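You operate a simulated robot arm through the tools that you are given. There is no shell and no other tool.

You are at the controls of a simulated robot arm. One attempt, no reset.

## Task
Set the controls near the top of the rock cabinet. At the end: the marker on fifth drawer from the top of the rock cabinet is set to out; the marker on third drawer from the top of the rock cabinet is set to in; the marker on fourth drawer from the top of the rock cabinet is set to out; the marker on top drawer of the rock cabinet is set to in; whatever was shut is shut again. Leave all else as you found it, and nothing knocked over.

The check looks at the end state, three seconds after you hand in, the way a careful person would. Anything else that was tipped, shoved, dropped, spilled or broken makes it a failure.

## Robot
A 7-joint arm with a two-finger parallel gripper, fixed in place. Base frame: the origin is on the floor under the middle of its stand, x ahead of it, y to its left, z up. Lengths are in mm, angles in degrees, forces in N, time in s.
It reaches about 1247 mm from its shoulder. Its first joint turns from -132.0 to 132.0 degrees. Payload 3.91 kg.
The TCP is the grasp point between the finger pads, 30 mm short of the fingertips. In the tool frame z runs along the fingers and y along their closing line. Largest opening 110 mm; finger width 20, thickness 10; the body of the gripper, 48 by 112 mm, starts 55 mm behind the TCP.
Orientation is that of the tool frame in the base frame, as a unit quaternion [x, y, z, w]. With the fingers straight down and closing along the base's y, the tool's x points along the base's -x, its y along +y and its z along -z.

## Interface
- The arm moves only by the tool apply_moves. Its argument "targets" is a list of rows, each a list of 3 entries, a list of its own where there are three numbers: the shift along the tool's x, y, z in mm, then the turn, a rotation vector about the tool's x, y, z in degrees, then the finger opening in mm, from 0 to 110. In form: [[[x, y, z], [rx, ry, rz], fingers], ...]. A call has 1 to 20 rows; each row shifts and turns the commanded pose from where the row before left it, along the tool's axes as they then stand. Each row takes 0.2 s and may step no farther than 50 mm and 8.6 degrees from the row before; otherwise, or with a gripper value out of range, the whole call is refused. A pose out of reach is approached as far as the arm can. The call stops where the force on the tool passes 40 N (or 10 N more than at its start, if that is more) or the arm is blocked; 0.2 s more then pass. The fingers move at their own pace (about 108 mm/s each) and stop on an object; they squeeze with about 32 N. The grip force told is the motor's: it shows also when the fingers shut on nothing. Time passes only in rows, and 0.2 s behind the last, so rows that do not move let the fingers close. It gives the time, the measured TCP pose, the force on the tool (base axes), the opening and the grip force at its end, in the units of the frame above (readings bear some noise), with the torque about the TCP (base axes, N m) and any sound that the robot's microphone picked up, and new pictures: "views" is both (left out), scene, wrist or none.
- Cameras (640 x 400 px; columns grow to the right, rows downward): "scene" is fixed at [217.8, -500.6, 924.2]; the picture's right is [0.52, -0.86, 0.00], its down [-0.31, -0.18, -0.93] and it looks along [0.80, 0.48, -0.36] (base axes); focal length 280 px, centre (320, 200). "wrist" rides on the gripper at [72, 17, -103] in the tool frame; the picture's right is [-0.23, 0.97, 0.00], its down [-0.76, -0.18, -0.62] and it looks along [-0.61, -0.14, 0.78] (tool axes); focal length 222 px, centre (320, 200). There is no depth. A picture from a camera that has moved, and an enlarged one, comes with that camera's place and axes in the base frame and with its lens.
- inspect(camera, box): a new picture of the part [left, top, right, bottom] of that camera's present view, enlarged. It takes no simulated time.
- job_done(): hands the job in; it is judged then, once.

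Places have to be worked out from the pictures, the camera data and where the tool is seen. Open the gripper and draw the arm clear of the work before you hand the job in, unless the task says otherwise.

The tools are called by a JSON object that holds its "api" and its "payload". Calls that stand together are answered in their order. apply_moves: Moves the arm, as the interface text tells. Its arguments: {"type":"object","properties":{"targets":{"type":"array"},"views":{"type":"string","enum":["both","scene","wrist","none"]}},"required":["targets"]} The other tools are called the same way: inspect (camera, box) takes an enlarged picture of a part of a camera's view; job_done () hands the job in.

At the start:

```text
time_s: 0.0
eef_pos: [648.0, -3.4, 905.4]
tcp_rot: [0.001, 1.0, -0.001, 0.0]
ft_force: [0.2, 0.5, 0.6]
ft_torque: [0.02, 0.0, 0.0]
opening: 109.9
grip_force: 0.0
```

scene: 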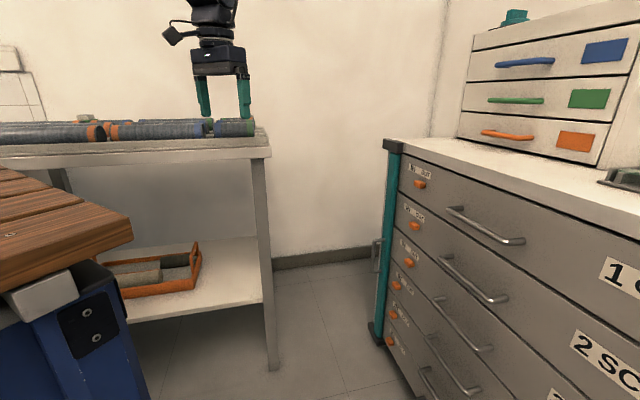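
wrist: 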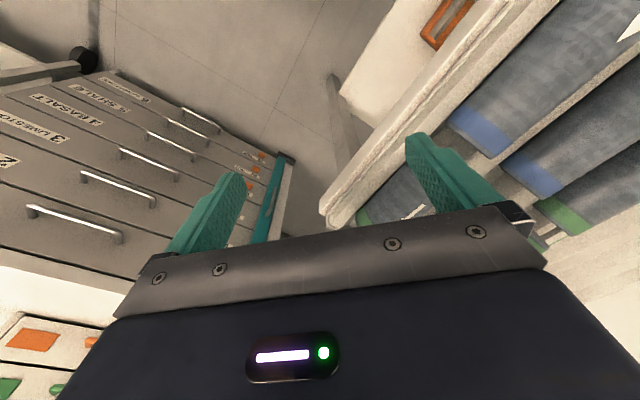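

I start by enlarging the part of the scene view that shows the rock cabinet's markers and its locking bar.

{"api": "inspect", "payload": {"camera": "scene", "box": [360, 130, 480, 260]}}

{"api": "inspect", "payload": {"camera": "scene", "box": [360, 230, 480, 400]}}

{"api": "inspect", "payload": {"camera": "scene", "box": [360, 130, 640, 400]}}

{"api": "inspect", "payload": {"camera": "wrist", "box": [0, 20, 320, 260]}}

```text
3.08 times, centred on (420, 195) of scene
camera zoom: at [217.8, -500.6, 924.2], right [0.52, -0.86, 0.0], down [-0.31, -0.18, -0.93], along [0.8, 0.48, -0.36], focal length 860 px, centre (12, 215)
```

zoom: 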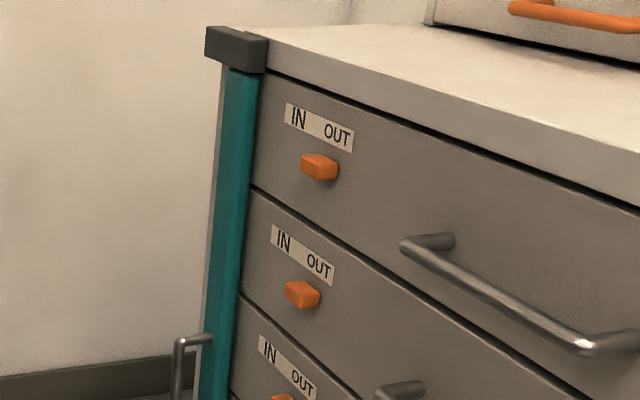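

```text
2.35 times, centred on (420, 315) of scene
camera zoom: at [217.8, -500.6, 924.2], right [0.52, -0.86, 0.0], down [-0.31, -0.18, -0.93], along [0.8, 0.48, -0.36], focal length 658 px, centre (85, -71)
```

zoom: 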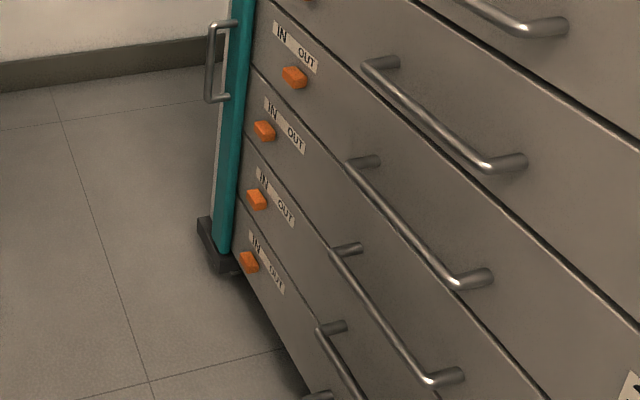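

```text
1.48 times, centred on (500, 265) of scene
camera zoom: at [217.8, -500.6, 924.2], right [0.52, -0.86, 0.0], down [-0.31, -0.18, -0.93], along [0.8, 0.48, -0.36], focal length 414 px, centre (53, 104)
```

zoom: 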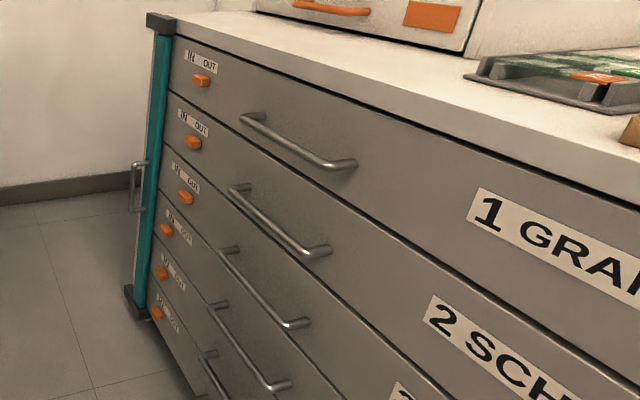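

```text
1.67 times, centred on (160, 140) of wrist
camera zoom: at [576.1, 13.5, 1009.2], right [0.23, 0.97, 0.0], down [0.76, -0.18, 0.62], along [0.61, -0.14, -0.78], focal length 370 px, centre (587, 300)
```

zoom: 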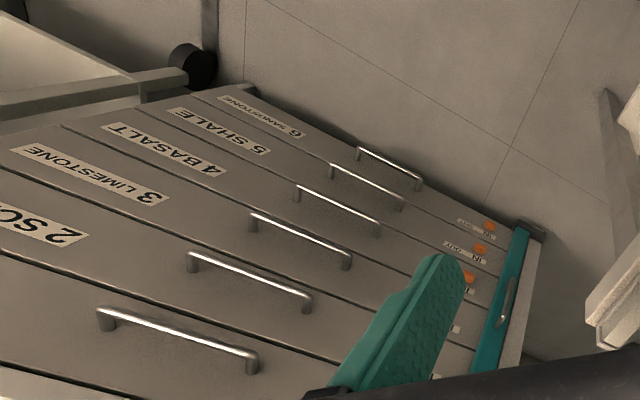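

The cabinet front seems to face roughly toward the robot, yawed about -42°, with its left end and teal bar near (1037, -258). The markers look like orange sliders under IN/OUT labels. I'll move clear of the core table toward the cabinet and yaw the wrist so its camera looks at the front.

{"api": "apply_moves", "payload": {"targets": [[[-10, -39, 0], [0, 0, 0], 110], [[-10, -39, 0], [0, 0, 0], 110], [[-10, -39, 0], [0, 0, 0], 110], [[-10, -39, 0], [0, 0, 0], 110], [[-10, -39, 0], [0, 0, 0], 110], [[0, 0, 0], [0, 0, 8.4], 110], [[0, 0, 0], [0, 0, 8.4], 110], [[0, 0, 0], [0, 0, 8.4], 110], [[0, 0, 0], [0, 0, 8.4], 110], [[0, 0, 0], [0, 0, 8.4], 110]], "views": "both"}}

```text
time_s: 2.2
eef_pos: [699.0, -198.6, 906.4]
tcp_rot: [0.359, 0.933, 0.001, 0.0]
ft_force: [-0.6, 0.7, -0.9]
ft_torque: [0.02, -0.01, 0.03]
opening: 110.1
grip_force: 0.0
camera wrist: at [656.2, -137.2, 1009.4], right [0.82, 0.57, 0.0], down [0.45, -0.64, 0.62], along [0.35, -0.51, -0.78], focal length 222 px, centre (320, 200)
```

scene: 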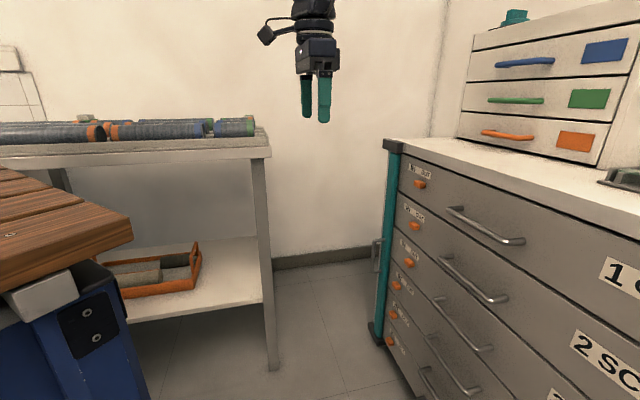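
wrist: 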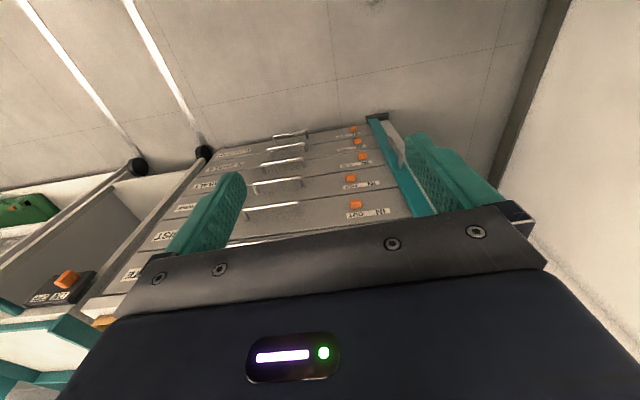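

The wrist now sees the cabinet front and the sliders. I'll enlarge that area.

{"api": "inspect", "payload": {"camera": "wrist", "box": [310, 100, 450, 230]}}

{"api": "inspect", "payload": {"camera": "wrist", "box": [0, 120, 260, 330]}}

```text
3.08 times, centred on (380, 165) of wrist
camera zoom: at [656.2, -137.2, 1009.4], right [0.82, 0.57, 0.0], down [0.45, -0.64, 0.62], along [0.35, -0.51, -0.78], focal length 684 px, centre (135, 308)
```

zoom: 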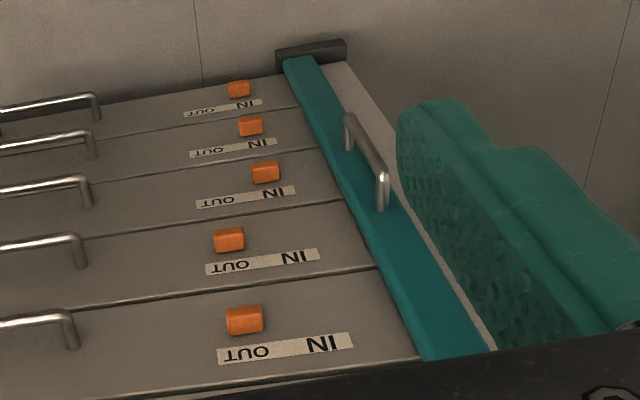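

```text
1.90 times, centred on (130, 225) of wrist
camera zoom: at [656.2, -137.2, 1009.4], right [0.82, 0.57, 0.0], down [0.45, -0.64, 0.62], along [0.35, -0.51, -0.78], focal length 423 px, centre (682, 152)
```

zoom: 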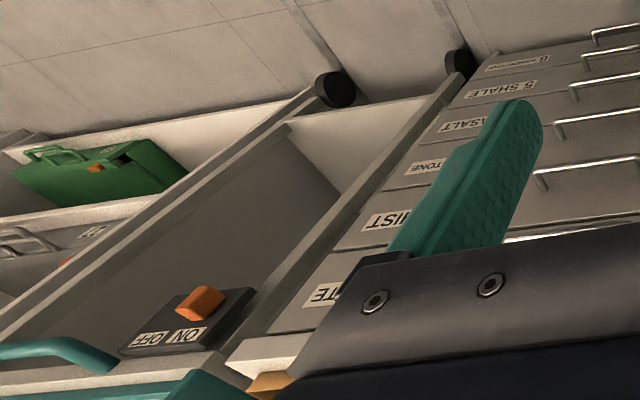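

The sliders read: 1, 2 and 3 OUT; 4, 5 and 6 IN. That leaves 1 and 3 to move to IN, and 4 and 5 to OUT. Before planning the reach I'll check the bench at left and the face details.

{"api": "inspect", "payload": {"camera": "scene", "box": [0, 150, 300, 400]}}

{"api": "inspect", "payload": {"camera": "scene", "box": [370, 130, 470, 200]}}

{"api": "inspect", "payload": {"camera": "scene", "box": [375, 230, 475, 300]}}

{"api": "inspect", "payload": {"camera": "wrist", "box": [330, 120, 420, 180]}}

```text
1.60 times, centred on (150, 275) of scene
camera zoom: at [217.8, -500.6, 924.2], right [0.52, -0.86, 0.0], down [-0.31, -0.18, -0.93], along [0.8, 0.48, -0.36], focal length 447 px, centre (592, 80)
```

zoom: 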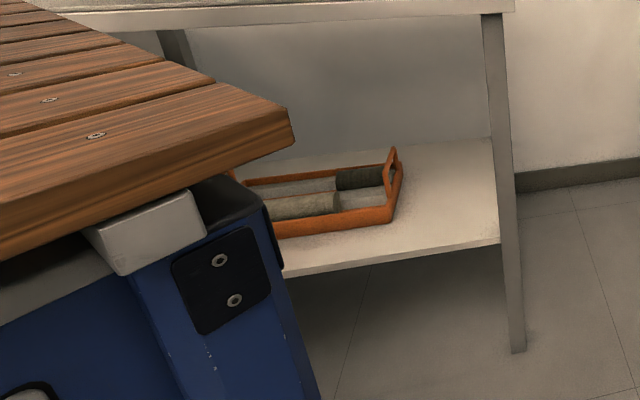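

```text
5.71 times, centred on (420, 165) of scene
camera zoom: at [217.8, -500.6, 924.2], right [0.52, -0.86, 0.0], down [-0.31, -0.18, -0.93], along [0.8, 0.48, -0.36], focal length 1597 px, centre (-251, 400)
```

zoom: 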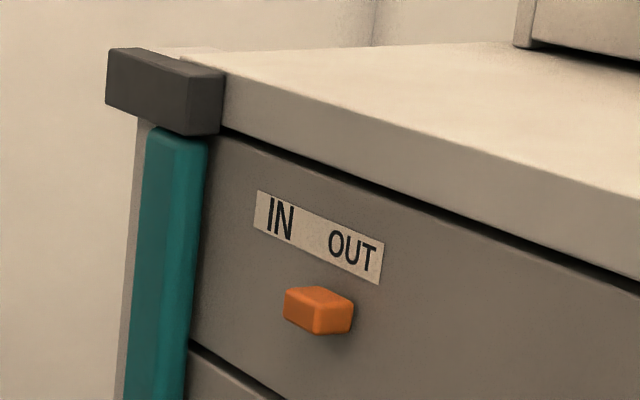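

```text
5.71 times, centred on (425, 265) of scene
camera zoom: at [217.8, -500.6, 924.2], right [0.52, -0.86, 0.0], down [-0.31, -0.18, -0.93], along [0.8, 0.48, -0.36], focal length 1597 px, centre (-280, -171)
```

zoom: 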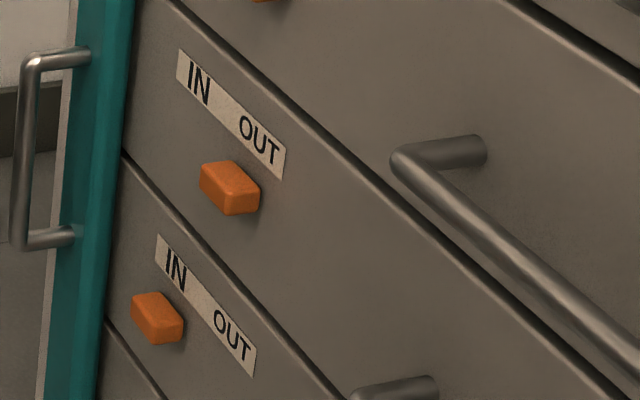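

```text
6.67 times, centred on (375, 150) of wrist
camera zoom: at [656.2, -137.2, 1009.4], right [0.82, 0.57, 0.0], down [0.45, -0.64, 0.62], along [0.35, -0.51, -0.78], focal length 1481 px, centre (-47, 533)
```

zoom: 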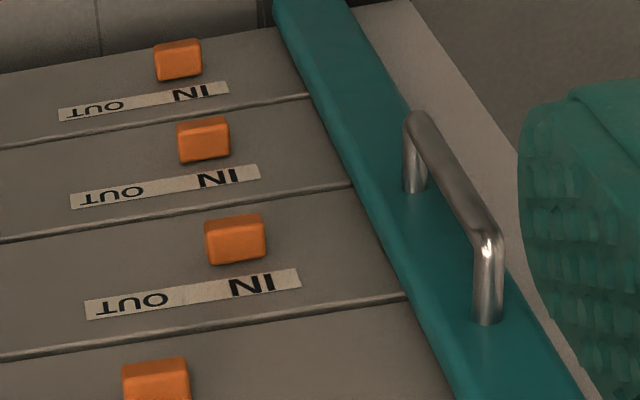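

The bar's handle and the drawer handles leave enough room around the sliders. From the two views the OUT knobs sit near (919, -370) and the IN knobs near (952, -334). Drawers 1 to 5 are at z ≈ 705, 592, 479, 366 and 252. I'll pitch the tool up toward the face, close the fingers, and look again.

{"api": "apply_moves", "payload": {"targets": [[[0, 0, 0], [0, -8.5, 0], 60], [[0, 0, 0], [0, -8.5, 0], 20], [[0, 0, 0], [0, -8.5, 0], 0], [[0, 0, 0], [0, -8.5, 0], 0], [[0, 0, 0], [0, -8.5, 0], 0], [[0, 0, 0], [0, -8.5, 0], 0]], "views": "both"}}

```text
time_s: 3.6
eef_pos: [697.6, -199.9, 906.6]
tcp_rot: [0.324, 0.842, -0.155, 0.403]
ft_force: [0.5, -0.7, 0.3]
ft_torque: [0.01, -0.01, 0.03]
opening: 0.1
grip_force: 32.2
camera wrist: at [616.0, -101.8, 914.7], right [0.76, 0.63, 0.18], down [-0.12, -0.13, 0.98], along [0.64, -0.77, -0.02], focal length 222 px, centre (320, 200)
```

scene: 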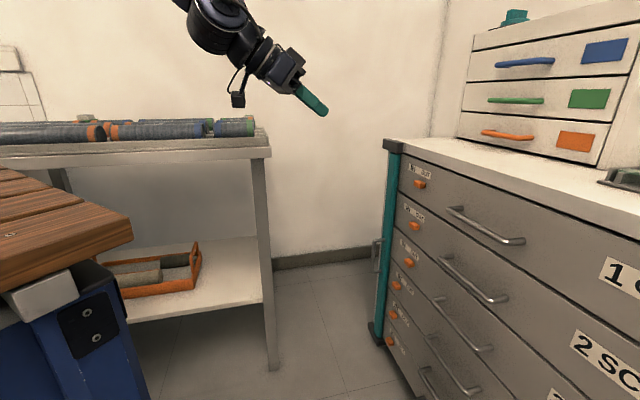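
wrist: 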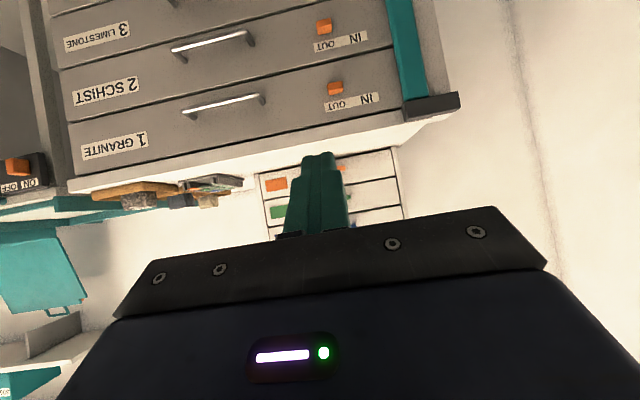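

{"api": "inspect", "payload": {"camera": "wrist", "box": [290, 0, 450, 120]}}

{"api": "inspect", "payload": {"camera": "wrist", "box": [50, 0, 350, 200]}}

```text
3.33 times, centred on (370, 60) of wrist
camera zoom: at [616.0, -101.8, 914.7], right [0.76, 0.63, 0.18], down [-0.12, -0.13, 0.98], along [0.64, -0.77, -0.02], focal length 740 px, centre (153, 667)
```

zoom: 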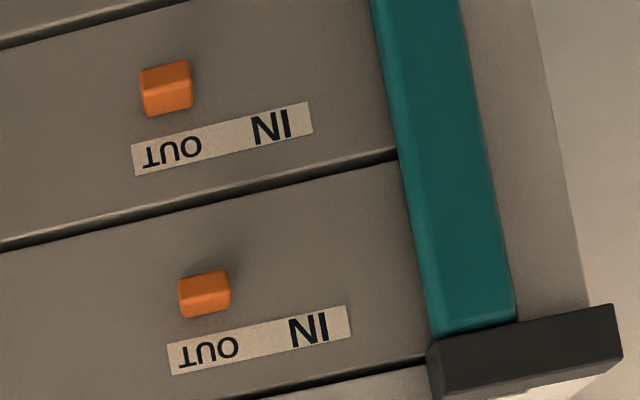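

```text
2.00 times, centred on (200, 100) of wrist
camera zoom: at [616.0, -101.8, 914.7], right [0.76, 0.63, 0.18], down [-0.12, -0.13, 0.98], along [0.64, -0.77, -0.02], focal length 444 px, centre (560, 400)
```

zoom: 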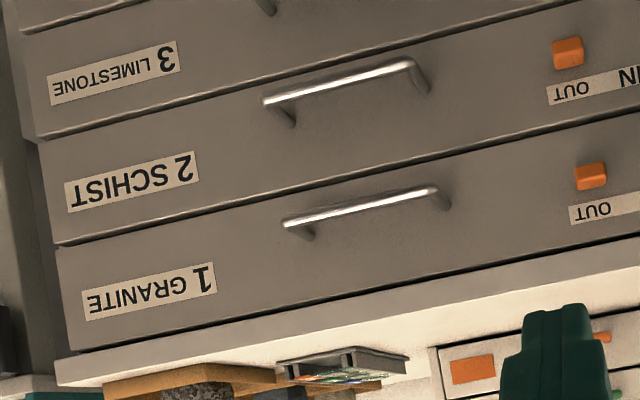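

The front's yaw refines to about 44.3°, and the drawer 1 knob is near (925, -372, 706). I'll advance along the tool axis to a staging point about 60 mm off the face, just to the OUT side of the drawer 1 knob.

{"api": "apply_moves", "payload": {"targets": [[[2.7, -1.5, 38], [0, 0, 0], 0], [[2.7, -1.5, 38], [0, 0, 0], 0], [[2.7, -1.5, 38], [0, 0, 0], 0], [[2.7, -1.5, 38], [0, 0, 0], 0], [[2.7, -1.5, 38], [0, 0, 0], 0], [[2.7, -1.5, 38], [0, 0, 0], 0], [[2.7, -1.5, 38], [0, 0, 0], 0]], "views": "both"}}

```text
time_s: 5.2
eef_pos: [835.5, -337.2, 723.3]
tcp_rot: [0.323, 0.843, -0.154, 0.402]
ft_force: [-0.7, 0.9, 0.5]
ft_torque: [0.0, 0.03, 0.0]
opening: 0.2
grip_force: 31.8
camera wrist: at [753.8, -239.7, 731.5], right [0.76, 0.63, 0.18], down [-0.12, -0.13, 0.98], along [0.64, -0.77, -0.02], focal length 222 px, centre (320, 200)
```

scene: 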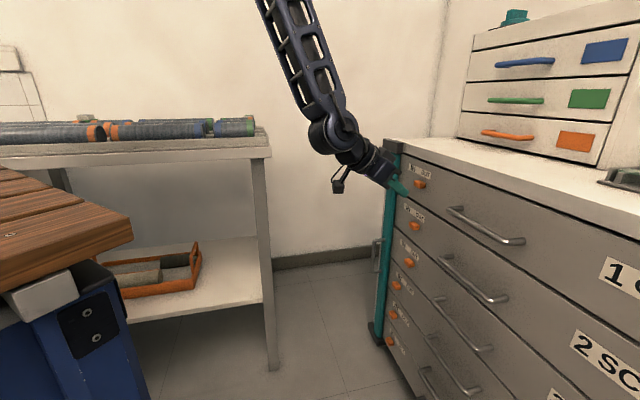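
wrist: 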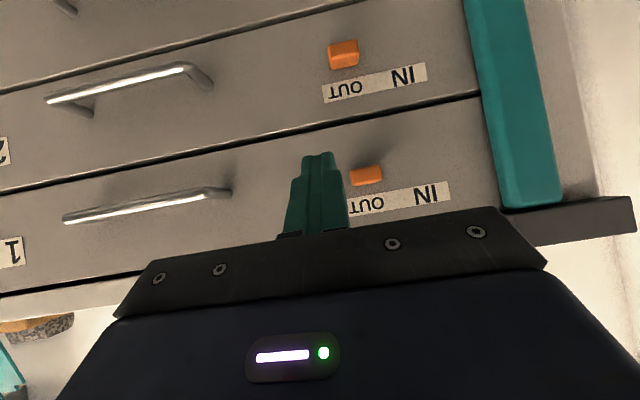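

{"api": "inspect", "payload": {"camera": "wrist", "box": [270, 130, 470, 240]}}

{"api": "inspect", "payload": {"camera": "scene", "box": [300, 110, 480, 230]}}

```text
3.20 times, centred on (370, 185) of wrist
camera zoom: at [753.8, -239.7, 731.5], right [0.76, 0.63, 0.18], down [-0.12, -0.13, 0.98], along [0.64, -0.77, -0.02], focal length 711 px, centre (160, 248)
```

zoom: 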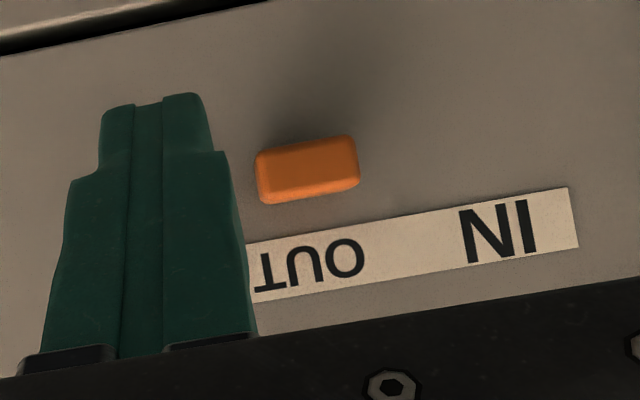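

```text
3.33 times, centred on (390, 170) of scene
camera zoom: at [217.8, -500.6, 924.2], right [0.52, -0.86, 0.0], down [-0.31, -0.18, -0.93], along [0.8, 0.48, -0.36], focal length 932 px, centre (87, 300)
```

zoom: 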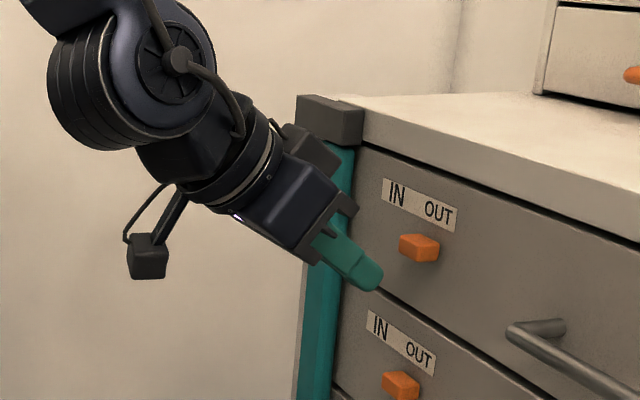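

From two wrist views the label and face sit at d ≈ 917 along the inward normal, and the label spans about 100 mm. The slider travel is therefore about 50 mm. The tip is now about 14 mm clear of the knob's OUT side, so I'll advance until it is about 10 mm from the face, beside the knob.

{"api": "apply_moves", "payload": {"targets": [[[-13.5, -1.2, 13.8], [0, 0, 0], 0], [[-13.5, -1.2, 13.8], [0, 0, 0], 0], [[-9, -0.8, 9.2], [0, 0, 0], 0], [[-4, -0.3, 4.2], [0, 0, 0], 0]], "views": "both"}}

{"api": "inspect", "payload": {"camera": "wrist", "box": [270, 110, 470, 235]}}

{"api": "inspect", "payload": {"camera": "scene", "box": [360, 140, 480, 220]}}

```text
time_s: 6.2
eef_pos: [876.7, -377.9, 729.2]
tcp_rot: [0.324, 0.843, -0.154, 0.401]
ft_force: [-0.1, -0.1, 0.2]
ft_torque: [0.04, 0.02, 0.0]
opening: 0.0
grip_force: 32.2
camera wrist: at [794.6, -281.2, 737.3], right [0.76, 0.63, 0.18], down [-0.12, -0.13, 0.98], along [0.64, -0.77, -0.02], focal length 222 px, centre (320, 200)
```

scene: 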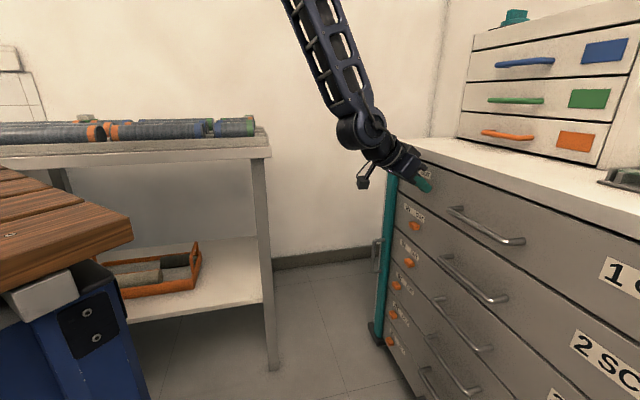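
wrist: 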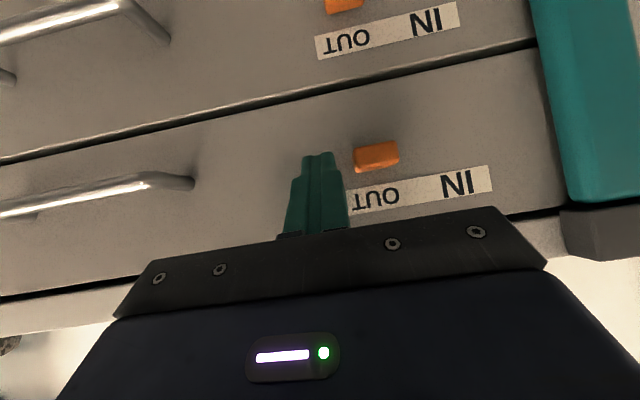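

```text
3.20 times, centred on (370, 172) of wrist
camera zoom: at [794.6, -281.2, 737.3], right [0.76, 0.63, 0.18], down [-0.12, -0.13, 0.98], along [0.64, -0.77, -0.02], focal length 711 px, centre (160, 288)
```

zoom: 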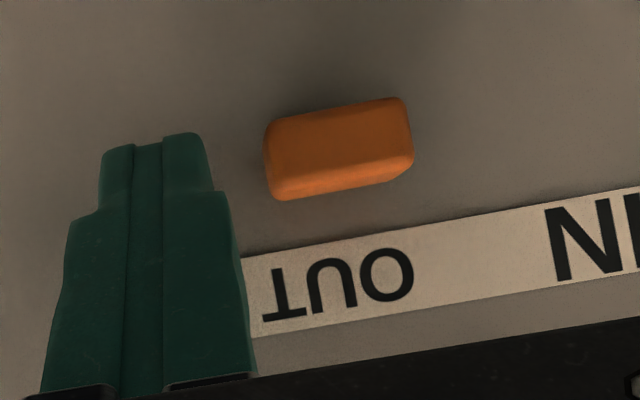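

```text
5.00 times, centred on (420, 180) of scene
camera zoom: at [217.8, -500.6, 924.2], right [0.52, -0.86, 0.0], down [-0.31, -0.18, -0.93], along [0.8, 0.48, -0.36], focal length 1397 px, centre (-180, 300)
```

zoom: 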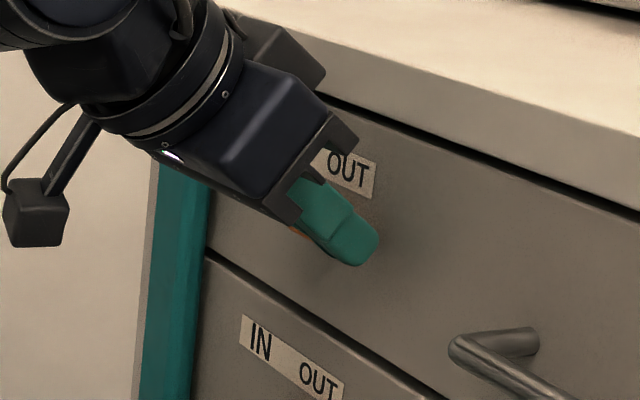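

The tip is now beside the knob, with a gap of about 13 mm and the right height. I'll push along the face toward IN in small steps.

{"api": "apply_moves", "payload": {"targets": [[[-0.3, 8, 0.3], [0, 0, 0], 0], [[-0.3, 8, 0.3], [0, 0, 0], 0], [[-0.3, 8, 0.3], [0, 0, 0], 0], [[-0.3, 8, 0.3], [0, 0, 0], 0], [[-0.3, 8, 0.3], [0, 0, 0], 0]], "views": "wrist"}}

```text
time_s: 7.4
eef_pos: [905.3, -348.9, 729.8]
tcp_rot: [0.324, 0.842, -0.154, 0.402]
ft_force: [0.2, 1.1, 0.5]
ft_torque: [0.0, -0.02, 0.02]
opening: 0.1
grip_force: 32.3
camera wrist: at [822.5, -251.2, 737.7], right [0.76, 0.63, 0.18], down [-0.12, -0.13, 0.98], along [0.64, -0.77, -0.02], focal length 222 px, centre (320, 200)
```

wrist: 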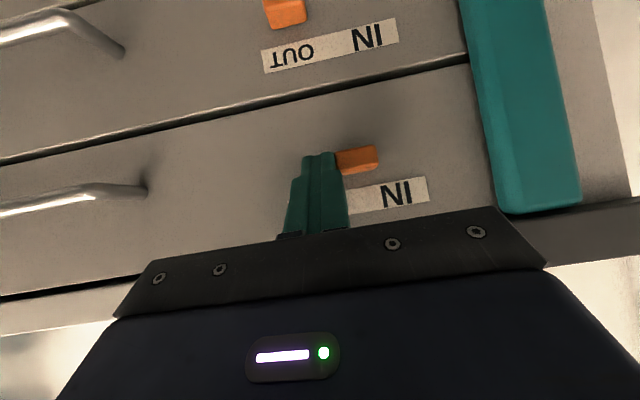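

The knob is sliding with very little force. I'll carry on toward the IN end in smaller steps.

{"api": "apply_moves", "payload": {"targets": [[[-0.2, 6, 0.26], [0, 0, 0], 0], [[-0.2, 6, 0.26], [0, 0, 0], 0], [[-0.1, 3, 0.13], [0, 0, 0], 0], [[-0.1, 3, 0.13], [0, 0, 0], 0], [[-0.1, 3, 0.13], [0, 0, 0], 0]], "views": "wrist"}}

{"api": "inspect", "payload": {"camera": "wrist", "box": [270, 110, 470, 235]}}

```text
time_s: 8.6
eef_pos: [918.8, -334.1, 728.4]
tcp_rot: [0.324, 0.843, -0.155, 0.402]
ft_force: [-0.3, -0.1, 0.0]
ft_torque: [0.02, 0.02, -0.01]
opening: 0.1
grip_force: 32.3
camera wrist: at [837.6, -237.8, 737.7], right [0.76, 0.63, 0.18], down [-0.12, -0.13, 0.98], along [0.64, -0.77, -0.02], focal length 222 px, centre (320, 200)
```

wrist: 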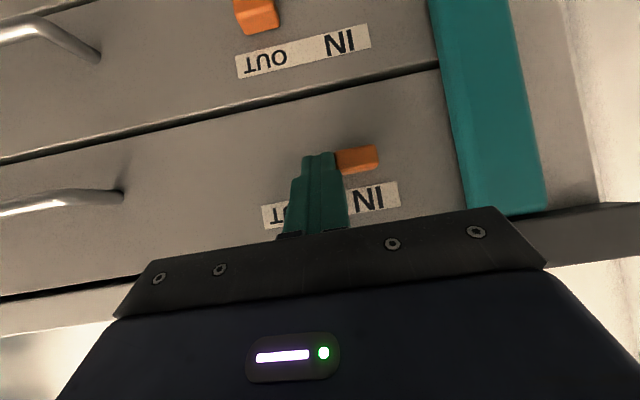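

```text
3.20 times, centred on (370, 172) of wrist
camera zoom: at [837.6, -237.8, 737.7], right [0.76, 0.63, 0.18], down [-0.12, -0.13, 0.98], along [0.64, -0.77, -0.02], focal length 711 px, centre (160, 288)
```

zoom: 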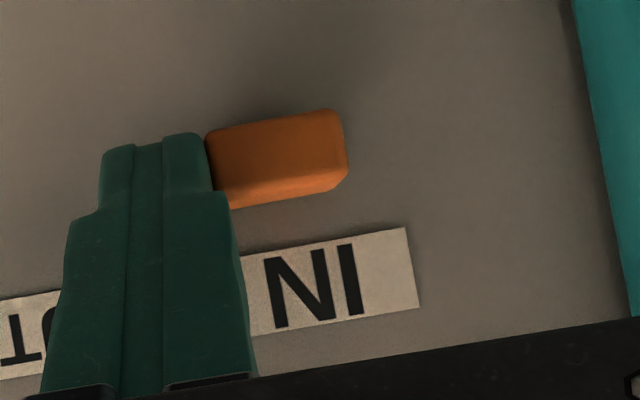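

The knob is about 2 mm short of the expected IN end and there is no stop force yet. I'll nudge it on in small steps until I feel the end stop.

{"api": "apply_moves", "payload": {"targets": [[[-0.05, 1.5, 0.06], [0, 0, 0], 0], [[-0.05, 1.5, 0.06], [0, 0, 0], 0], [[0, 0, 0], [0, 0, 0], 0]], "views": "wrist"}}

```text
time_s: 9.4
eef_pos: [921.5, -333.4, 728.6]
tcp_rot: [0.324, 0.842, -0.155, 0.402]
ft_force: [-1.9, -1.6, 0.4]
ft_torque: [-0.04, 0.01, -0.12]
opening: 0.1
grip_force: 32.6
camera wrist: at [839.5, -235.8, 737.7], right [0.76, 0.63, 0.18], down [-0.12, -0.13, 0.98], along [0.64, -0.77, -0.02], focal length 222 px, centre (320, 200)
```

wrist: 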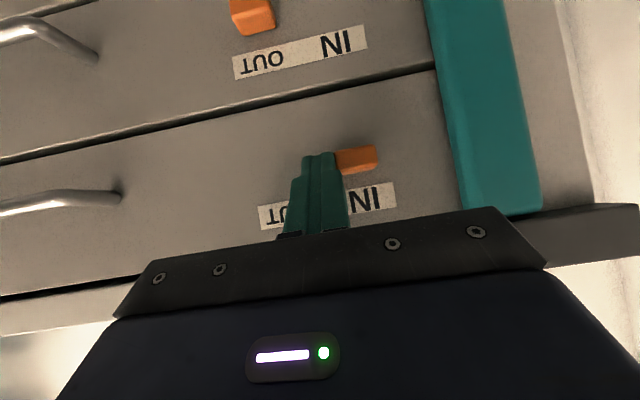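

A light reaction of about 2.5 N has appeared along the travel direction, so the stop is probably just reached. One more small nudge will confirm it.

{"api": "apply_moves", "payload": {"targets": [[[-0.03, 1, 0.04], [0, 0, 0], 0], [[-0.03, 1, 0.04], [0, 0, 0], 0], [[0, 0, 0], [0, 0, 0], 0]], "views": "wrist"}}

{"api": "inspect", "payload": {"camera": "wrist", "box": [270, 110, 470, 235]}}

```text
time_s: 10.2
eef_pos: [922.3, -331.0, 729.5]
tcp_rot: [0.324, 0.843, -0.154, 0.402]
ft_force: [-6.5, -8.3, 0.1]
ft_torque: [-0.1, 0.04, -0.25]
opening: 0.2
grip_force: 32.0
camera wrist: at [840.3, -234.5, 737.9], right [0.76, 0.63, 0.18], down [-0.12, -0.13, 0.98], along [0.64, -0.77, -0.02], focal length 222 px, centre (320, 200)
```

wrist: 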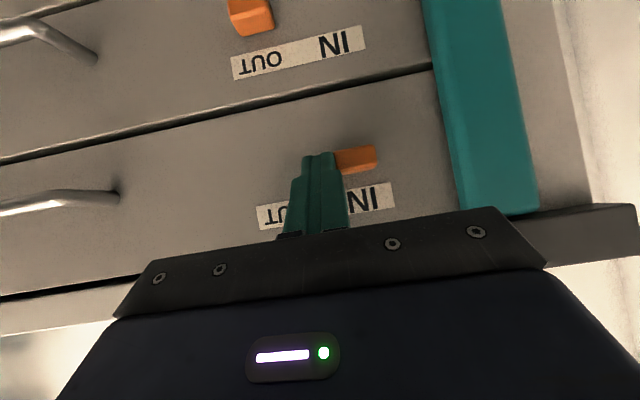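

```text
3.20 times, centred on (370, 172) of wrist
camera zoom: at [840.3, -234.5, 737.9], right [0.76, 0.63, 0.18], down [-0.12, -0.13, 0.98], along [0.64, -0.77, -0.02], focal length 711 px, centre (160, 288)
```

zoom: 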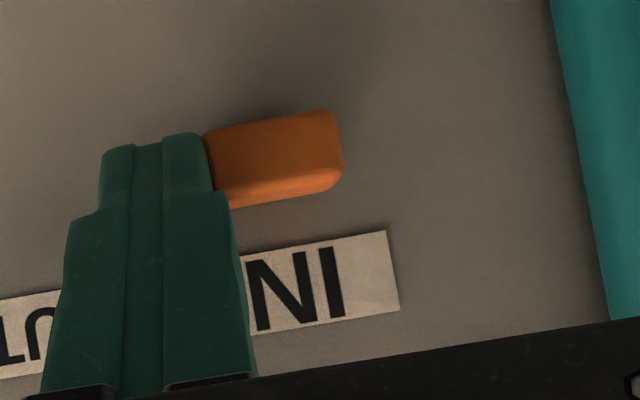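

The reaction rose to about 10 N, so drawer 1's knob is hard against its IN stop, with its centre under "IN". I'll back off, retract, and descend to a staging point beside drawer 3's knob.

{"api": "apply_moves", "payload": {"targets": [[[0.4, -12, -0.5], [0, 0, 0], 0], [[18.2, 1.8, -22.6], [0, 0, 0], 0], [[18.2, 1.8, -22.6], [0, 0, 0], 0], [[29.7, -9.2, 23.3], [0, 0, 0], 0], [[29.7, -9.2, 23.3], [0, 0, 0], 0], [[29.7, -9.2, 23.3], [0, 0, 0], 0], [[29.7, -9.2, 23.3], [0, 0, 0], 0], [[29.7, -9.2, 23.3], [0, 0, 0], 0], [[29.7, -9.2, 23.3], [0, 0, 0], 0]], "views": "both"}}

{"api": "inspect", "payload": {"camera": "wrist", "box": [270, 110, 470, 235]}}

{"api": "inspect", "payload": {"camera": "scene", "box": [320, 130, 480, 250]}}

```text
time_s: 12.2
eef_pos: [835.1, -337.0, 502.4]
tcp_rot: [0.323, 0.843, -0.154, 0.402]
ft_force: [-0.4, 0.8, 1.0]
ft_torque: [0.0, -0.02, 0.01]
opening: 0.0
grip_force: 31.7
camera wrist: at [754.0, -239.3, 510.6], right [0.76, 0.63, 0.18], down [-0.12, -0.13, 0.98], along [0.64, -0.77, -0.02], focal length 222 px, centre (320, 200)
```

scene: 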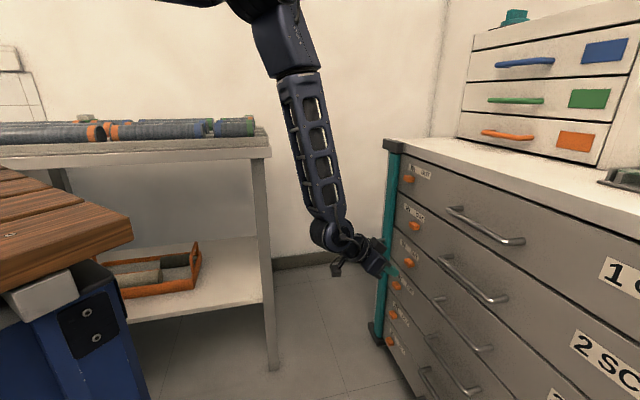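
wrist: 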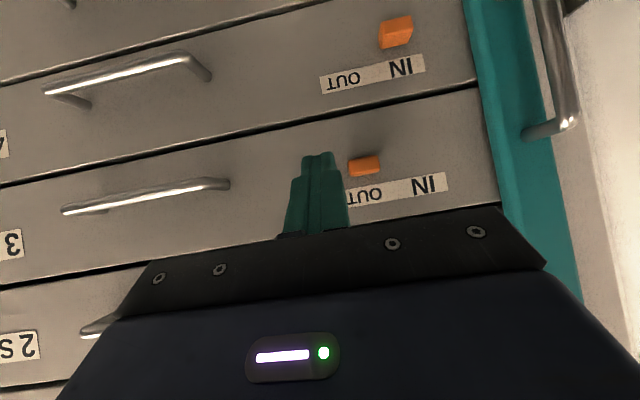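

```text
3.20 times, centred on (370, 172) of wrist
camera zoom: at [754.0, -239.3, 510.6], right [0.76, 0.63, 0.18], down [-0.12, -0.13, 0.98], along [0.64, -0.77, -0.02], focal length 711 px, centre (160, 288)
```

zoom: 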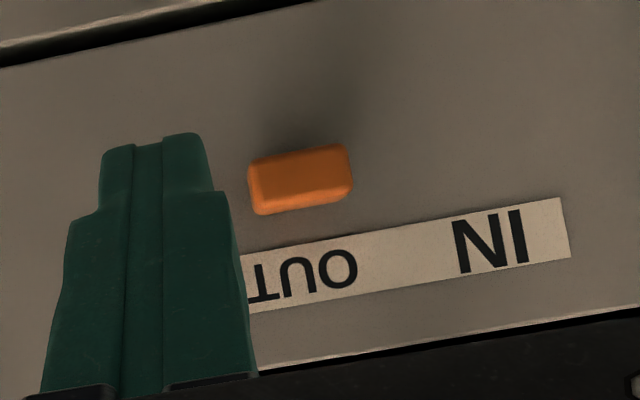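

```text
3.33 times, centred on (400, 190) of scene
camera zoom: at [217.8, -500.6, 924.2], right [0.52, -0.86, 0.0], down [-0.31, -0.18, -0.93], along [0.8, 0.48, -0.36], focal length 932 px, centre (53, 233)
```

zoom: 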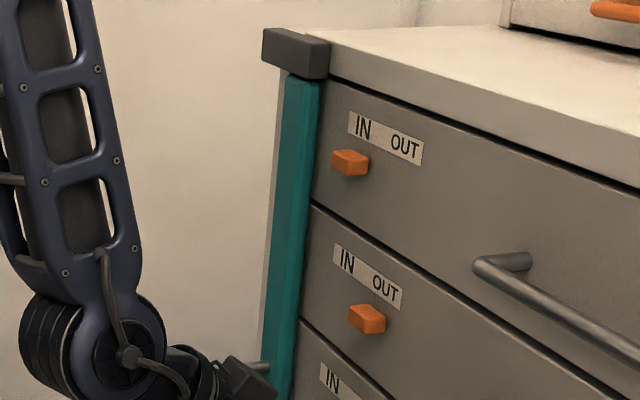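

Drawer 1 reads IN in the scene view. Drawer 3's knob is at about z 484, and the tip is staged on its OUT side with the same gap as before. I'll advance beside it, then push toward IN.

{"api": "apply_moves", "payload": {"targets": [[[-11.5, -1.2, 15.6], [0, 0, 0], 0], [[-11.5, -1.2, 15.6], [0, 0, 0], 0], [[-7.4, -0.8, 10.1], [0, 0, 0], 0], [[-3.7, -0.4, 5.1], [0, 0, 0], 0]], "views": "wrist"}}

{"api": "inspect", "payload": {"camera": "wrist", "box": [270, 110, 470, 235]}}

```text
time_s: 13.2
eef_pos: [875.8, -379.4, 499.6]
tcp_rot: [0.324, 0.843, -0.154, 0.402]
ft_force: [0.1, -0.1, 0.1]
ft_torque: [-0.04, 0.0, -0.01]
opening: 0.1
grip_force: 31.8
camera wrist: at [793.5, -281.6, 508.7], right [0.76, 0.63, 0.18], down [-0.12, -0.13, 0.98], along [0.64, -0.77, -0.02], focal length 222 px, centre (320, 200)
```

wrist: 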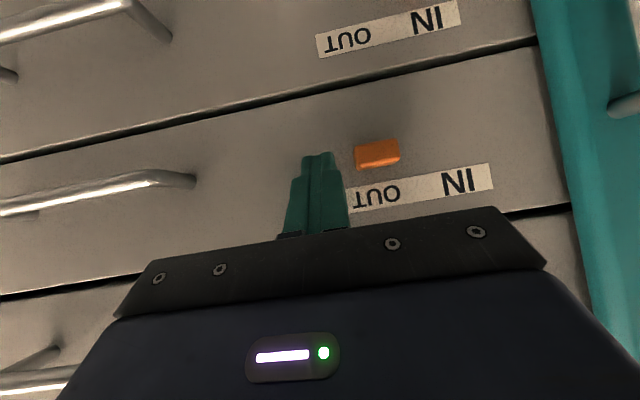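

```text
3.20 times, centred on (370, 172) of wrist
camera zoom: at [793.5, -281.6, 508.7], right [0.76, 0.63, 0.18], down [-0.12, -0.13, 0.98], along [0.64, -0.77, -0.02], focal length 711 px, centre (160, 288)
```

zoom: 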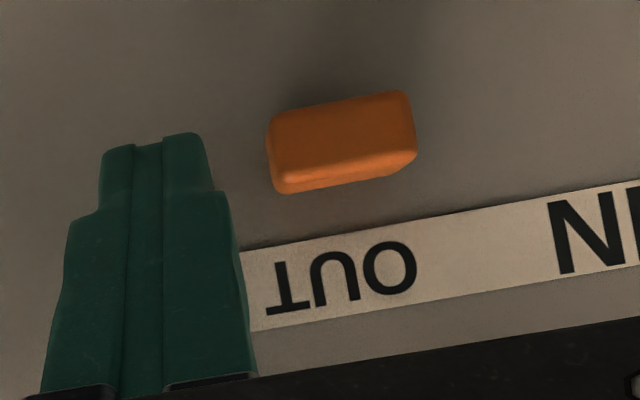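

The view matches the drawer 1 geometry. I'll push drawer 3's knob toward IN the same way.

{"api": "apply_moves", "payload": {"targets": [[[-0.3, 8, 0.3], [0, 0, 0], 0], [[-0.3, 8, 0.3], [0, 0, 0], 0], [[-0.3, 8, 0.3], [0, 0, 0], 0], [[-0.3, 8, 0.3], [0, 0, 0], 0], [[-0.3, 8, 0.3], [0, 0, 0], 0], [[-0.2, 6, 0.26], [0, 0, 0], 0], [[-0.2, 6, 0.26], [0, 0, 0], 0], [[-0.1, 3, 0.13], [0, 0, 0], 0], [[-0.1, 3, 0.13], [0, 0, 0], 0], [[-0.1, 3, 0.13], [0, 0, 0], 0]], "views": "wrist"}}

```text
time_s: 15.4
eef_pos: [917.5, -335.3, 501.4]
tcp_rot: [0.323, 0.843, -0.154, 0.402]
ft_force: [-0.8, -0.3, 0.2]
ft_torque: [0.0, -0.01, -0.02]
opening: 0.0
grip_force: 32.1
camera wrist: at [835.6, -237.6, 509.4], right [0.76, 0.63, 0.18], down [-0.12, -0.13, 0.98], along [0.64, -0.77, -0.02], focal length 222 px, centre (320, 200)
```

wrist: 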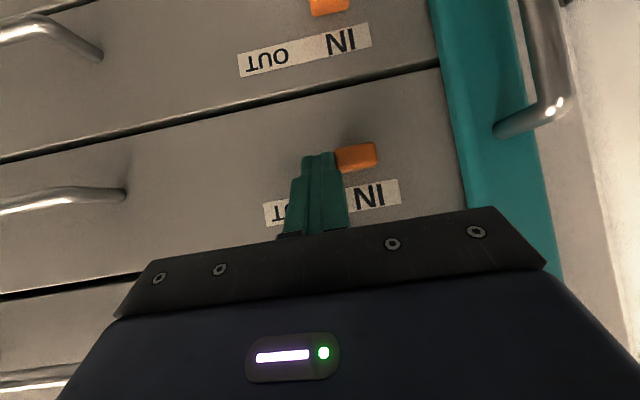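

The knob is nearly at IN and the force is still low. I'll finish with small steps until I feel the end stop.

{"api": "apply_moves", "payload": {"targets": [[[-0.05, 1.5, 0.06], [0, 0, 0], 0], [[-0.05, 1.5, 0.06], [0, 0, 0], 0], [[-0.03, 1, 0.04], [0, 0, 0], 0], [[-0.03, 1, 0.04], [0, 0, 0], 0], [[0, 0, 0], [0, 0, 0], 0]], "views": "wrist"}}

{"api": "inspect", "payload": {"camera": "wrist", "box": [270, 110, 470, 235]}}

```text
time_s: 16.6
eef_pos: [921.8, -331.1, 500.1]
tcp_rot: [0.324, 0.843, -0.154, 0.402]
ft_force: [-3.1, -3.1, -0.5]
ft_torque: [-0.05, 0.0, -0.11]
opening: 0.0
grip_force: 31.8
camera wrist: at [838.9, -234.9, 509.2], right [0.76, 0.63, 0.18], down [-0.12, -0.13, 0.98], along [0.64, -0.77, -0.02], focal length 222 px, centre (320, 200)
```

wrist: 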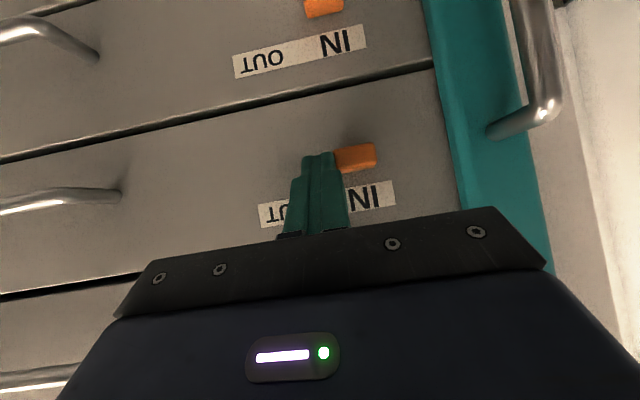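

```text
3.20 times, centred on (370, 172) of wrist
camera zoom: at [838.9, -234.9, 509.2], right [0.76, 0.63, 0.18], down [-0.12, -0.13, 0.98], along [0.64, -0.77, -0.02], focal length 711 px, centre (160, 288)
```

zoom: 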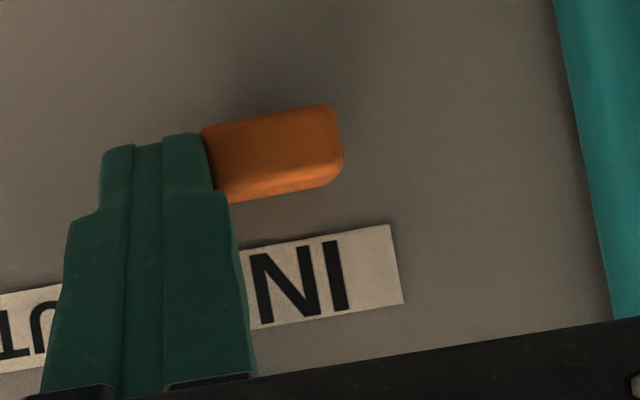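

{"api": "apply_moves", "payload": {"targets": [[[-0.03, 1, 0.04], [0, 0, 0], 0], [[0, 0, 0], [0, 0, 0], 0]], "views": "none"}}

```text
time_s: 17.2
eef_pos: [921.7, -331.0, 499.9]
tcp_rot: [0.323, 0.843, -0.154, 0.402]
ft_force: [-5.5, -7.8, 0.9]
ft_torque: [-0.13, -0.02, -0.28]
opening: 0.0
grip_force: 31.7
```

Drawer 3's knob is at its IN stop with a reaction of about 9.5 N. For drawer 4 I'll retract, open the fingers to straddle the knob so the gripper body stays clear of the teal bar's handle, and descend in front of it.

{"api": "apply_moves", "payload": {"targets": [[[0.4, -12, -0.5], [0, 0, 0], 0], [[18.2, 1.8, -22.6], [0, 0, 0], 0], [[18.2, 1.8, -22.6], [0, 0, 0], 0], [[29.5, 10.3, 24.5], [0, 0, 0], 30], [[29.5, 10.3, 24.5], [0, 0, 0], 64], [[29.5, 10.3, 24.5], [0, 0, 0], 64]], "views": "both"}}

{"api": "inspect", "payload": {"camera": "wrist", "box": [220, 90, 460, 240]}}

{"api": "inspect", "payload": {"camera": "scene", "box": [320, 210, 480, 330]}}

```text
time_s: 18.6
eef_pos: [896.1, -274.0, 385.9]
tcp_rot: [0.324, 0.842, -0.155, 0.402]
ft_force: [-0.2, -0.1, 0.4]
ft_torque: [0.01, 0.03, -0.01]
opening: 64.2
grip_force: 0.0
camera wrist: at [813.4, -177.5, 394.9], right [0.76, 0.63, 0.18], down [-0.12, -0.13, 0.98], along [0.64, -0.77, -0.02], focal length 222 px, centre (320, 200)
```

scene: 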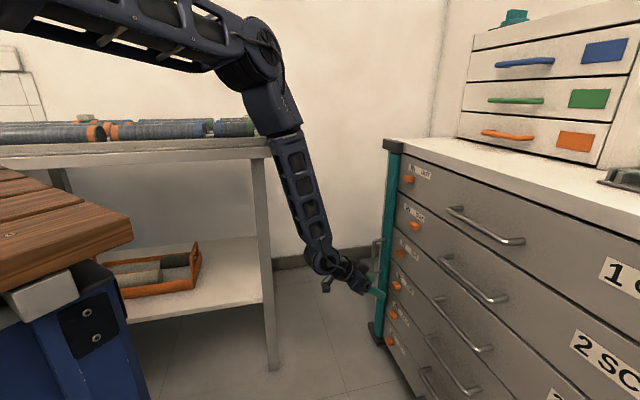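
wrist: 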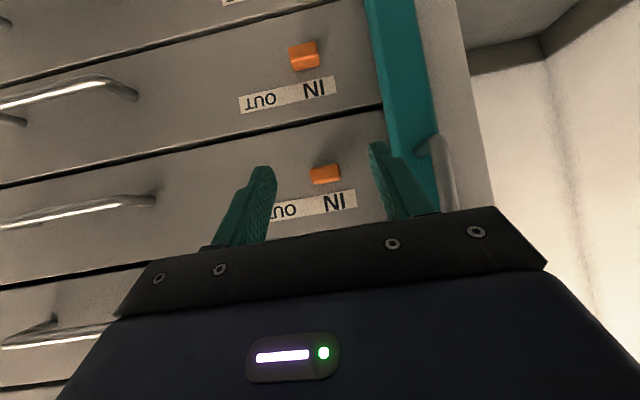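

```text
2.67 times, centred on (340, 165) of wrist
camera zoom: at [813.4, -177.5, 394.9], right [0.76, 0.63, 0.18], down [-0.12, -0.13, 0.98], along [0.64, -0.77, -0.02], focal length 592 px, centre (267, 293)
```

zoom: 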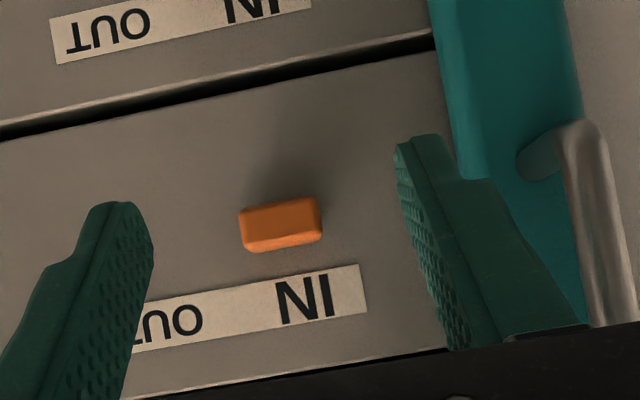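

```text
3.33 times, centred on (400, 270) of scene
camera zoom: at [217.8, -500.6, 924.2], right [0.52, -0.86, 0.0], down [-0.31, -0.18, -0.93], along [0.8, 0.48, -0.36], focal length 932 px, centre (53, -33)
```

zoom: 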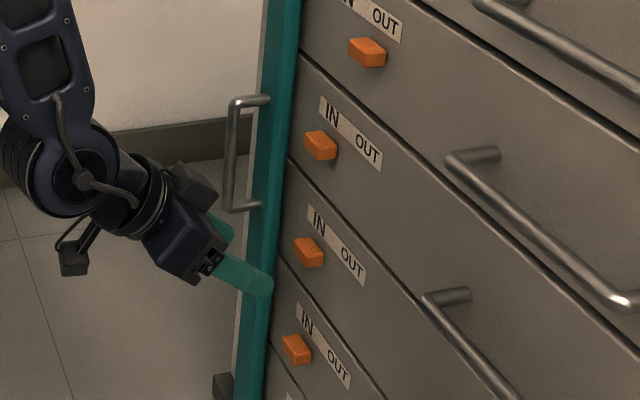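

The fingers straddle drawer 4's knob, which sits at about z 369, and they have good clearance from the bar handle. I'll advance until the tips are beside the knob.

{"api": "apply_moves", "payload": {"targets": [[[-12.3, -1.2, 15.7], [0, 0, 0], 64], [[-12.3, -1.2, 15.7], [0, 0, 0], 64], [[-7.4, -0.8, 9.4], [0, 0, 0], 64], [[-4.8, -0.5, 6.4], [0, 0, 0], 64]], "views": "both"}}

{"api": "inspect", "payload": {"camera": "wrist", "box": [220, 90, 460, 240]}}

{"api": "inspect", "payload": {"camera": "scene", "box": [320, 210, 480, 330]}}

```text
time_s: 19.6
eef_pos: [936.4, -318.9, 385.5]
tcp_rot: [0.324, 0.843, -0.155, 0.402]
ft_force: [-0.1, -0.7, -0.4]
ft_torque: [-0.01, 0.01, 0.03]
opening: 64.0
grip_force: 0.1
camera wrist: at [854.7, -221.3, 393.5], right [0.76, 0.63, 0.18], down [-0.12, -0.13, 0.98], along [0.64, -0.77, -0.02], focal length 222 px, centre (320, 200)
```

scene: 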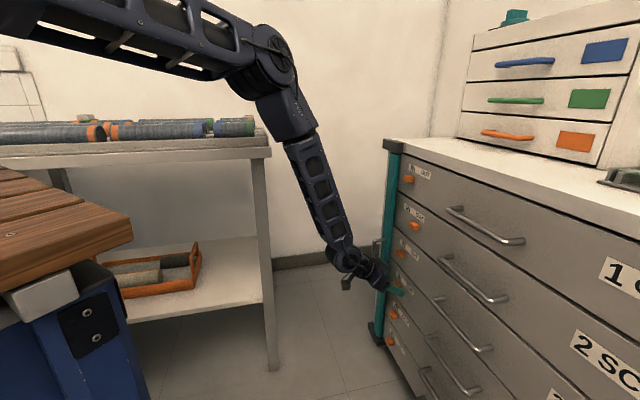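
wrist: 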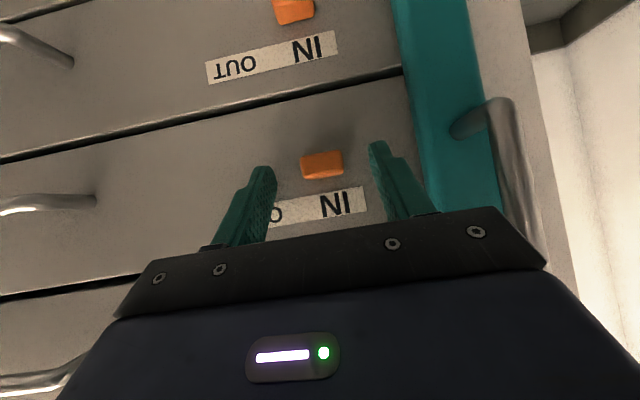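

```text
2.67 times, centred on (340, 165) of wrist
camera zoom: at [854.7, -221.3, 393.5], right [0.76, 0.63, 0.18], down [-0.12, -0.13, 0.98], along [0.64, -0.77, -0.02], focal length 592 px, centre (267, 293)
```

zoom: 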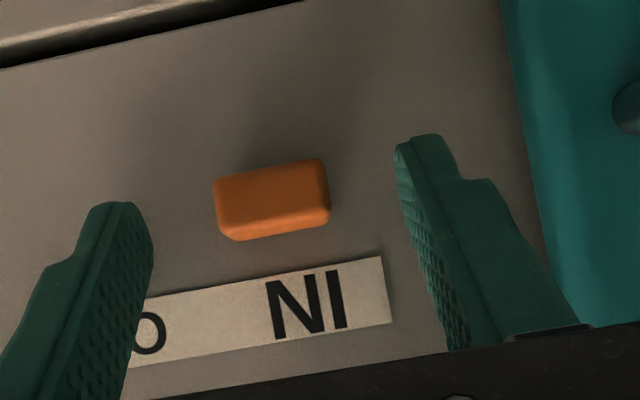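

```text
3.33 times, centred on (400, 270) of scene
camera zoom: at [217.8, -500.6, 924.2], right [0.52, -0.86, 0.0], down [-0.31, -0.18, -0.93], along [0.8, 0.48, -0.36], focal length 932 px, centre (53, -33)
```

zoom: 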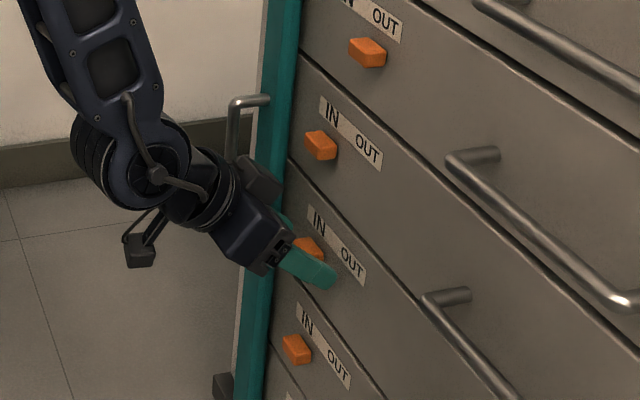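

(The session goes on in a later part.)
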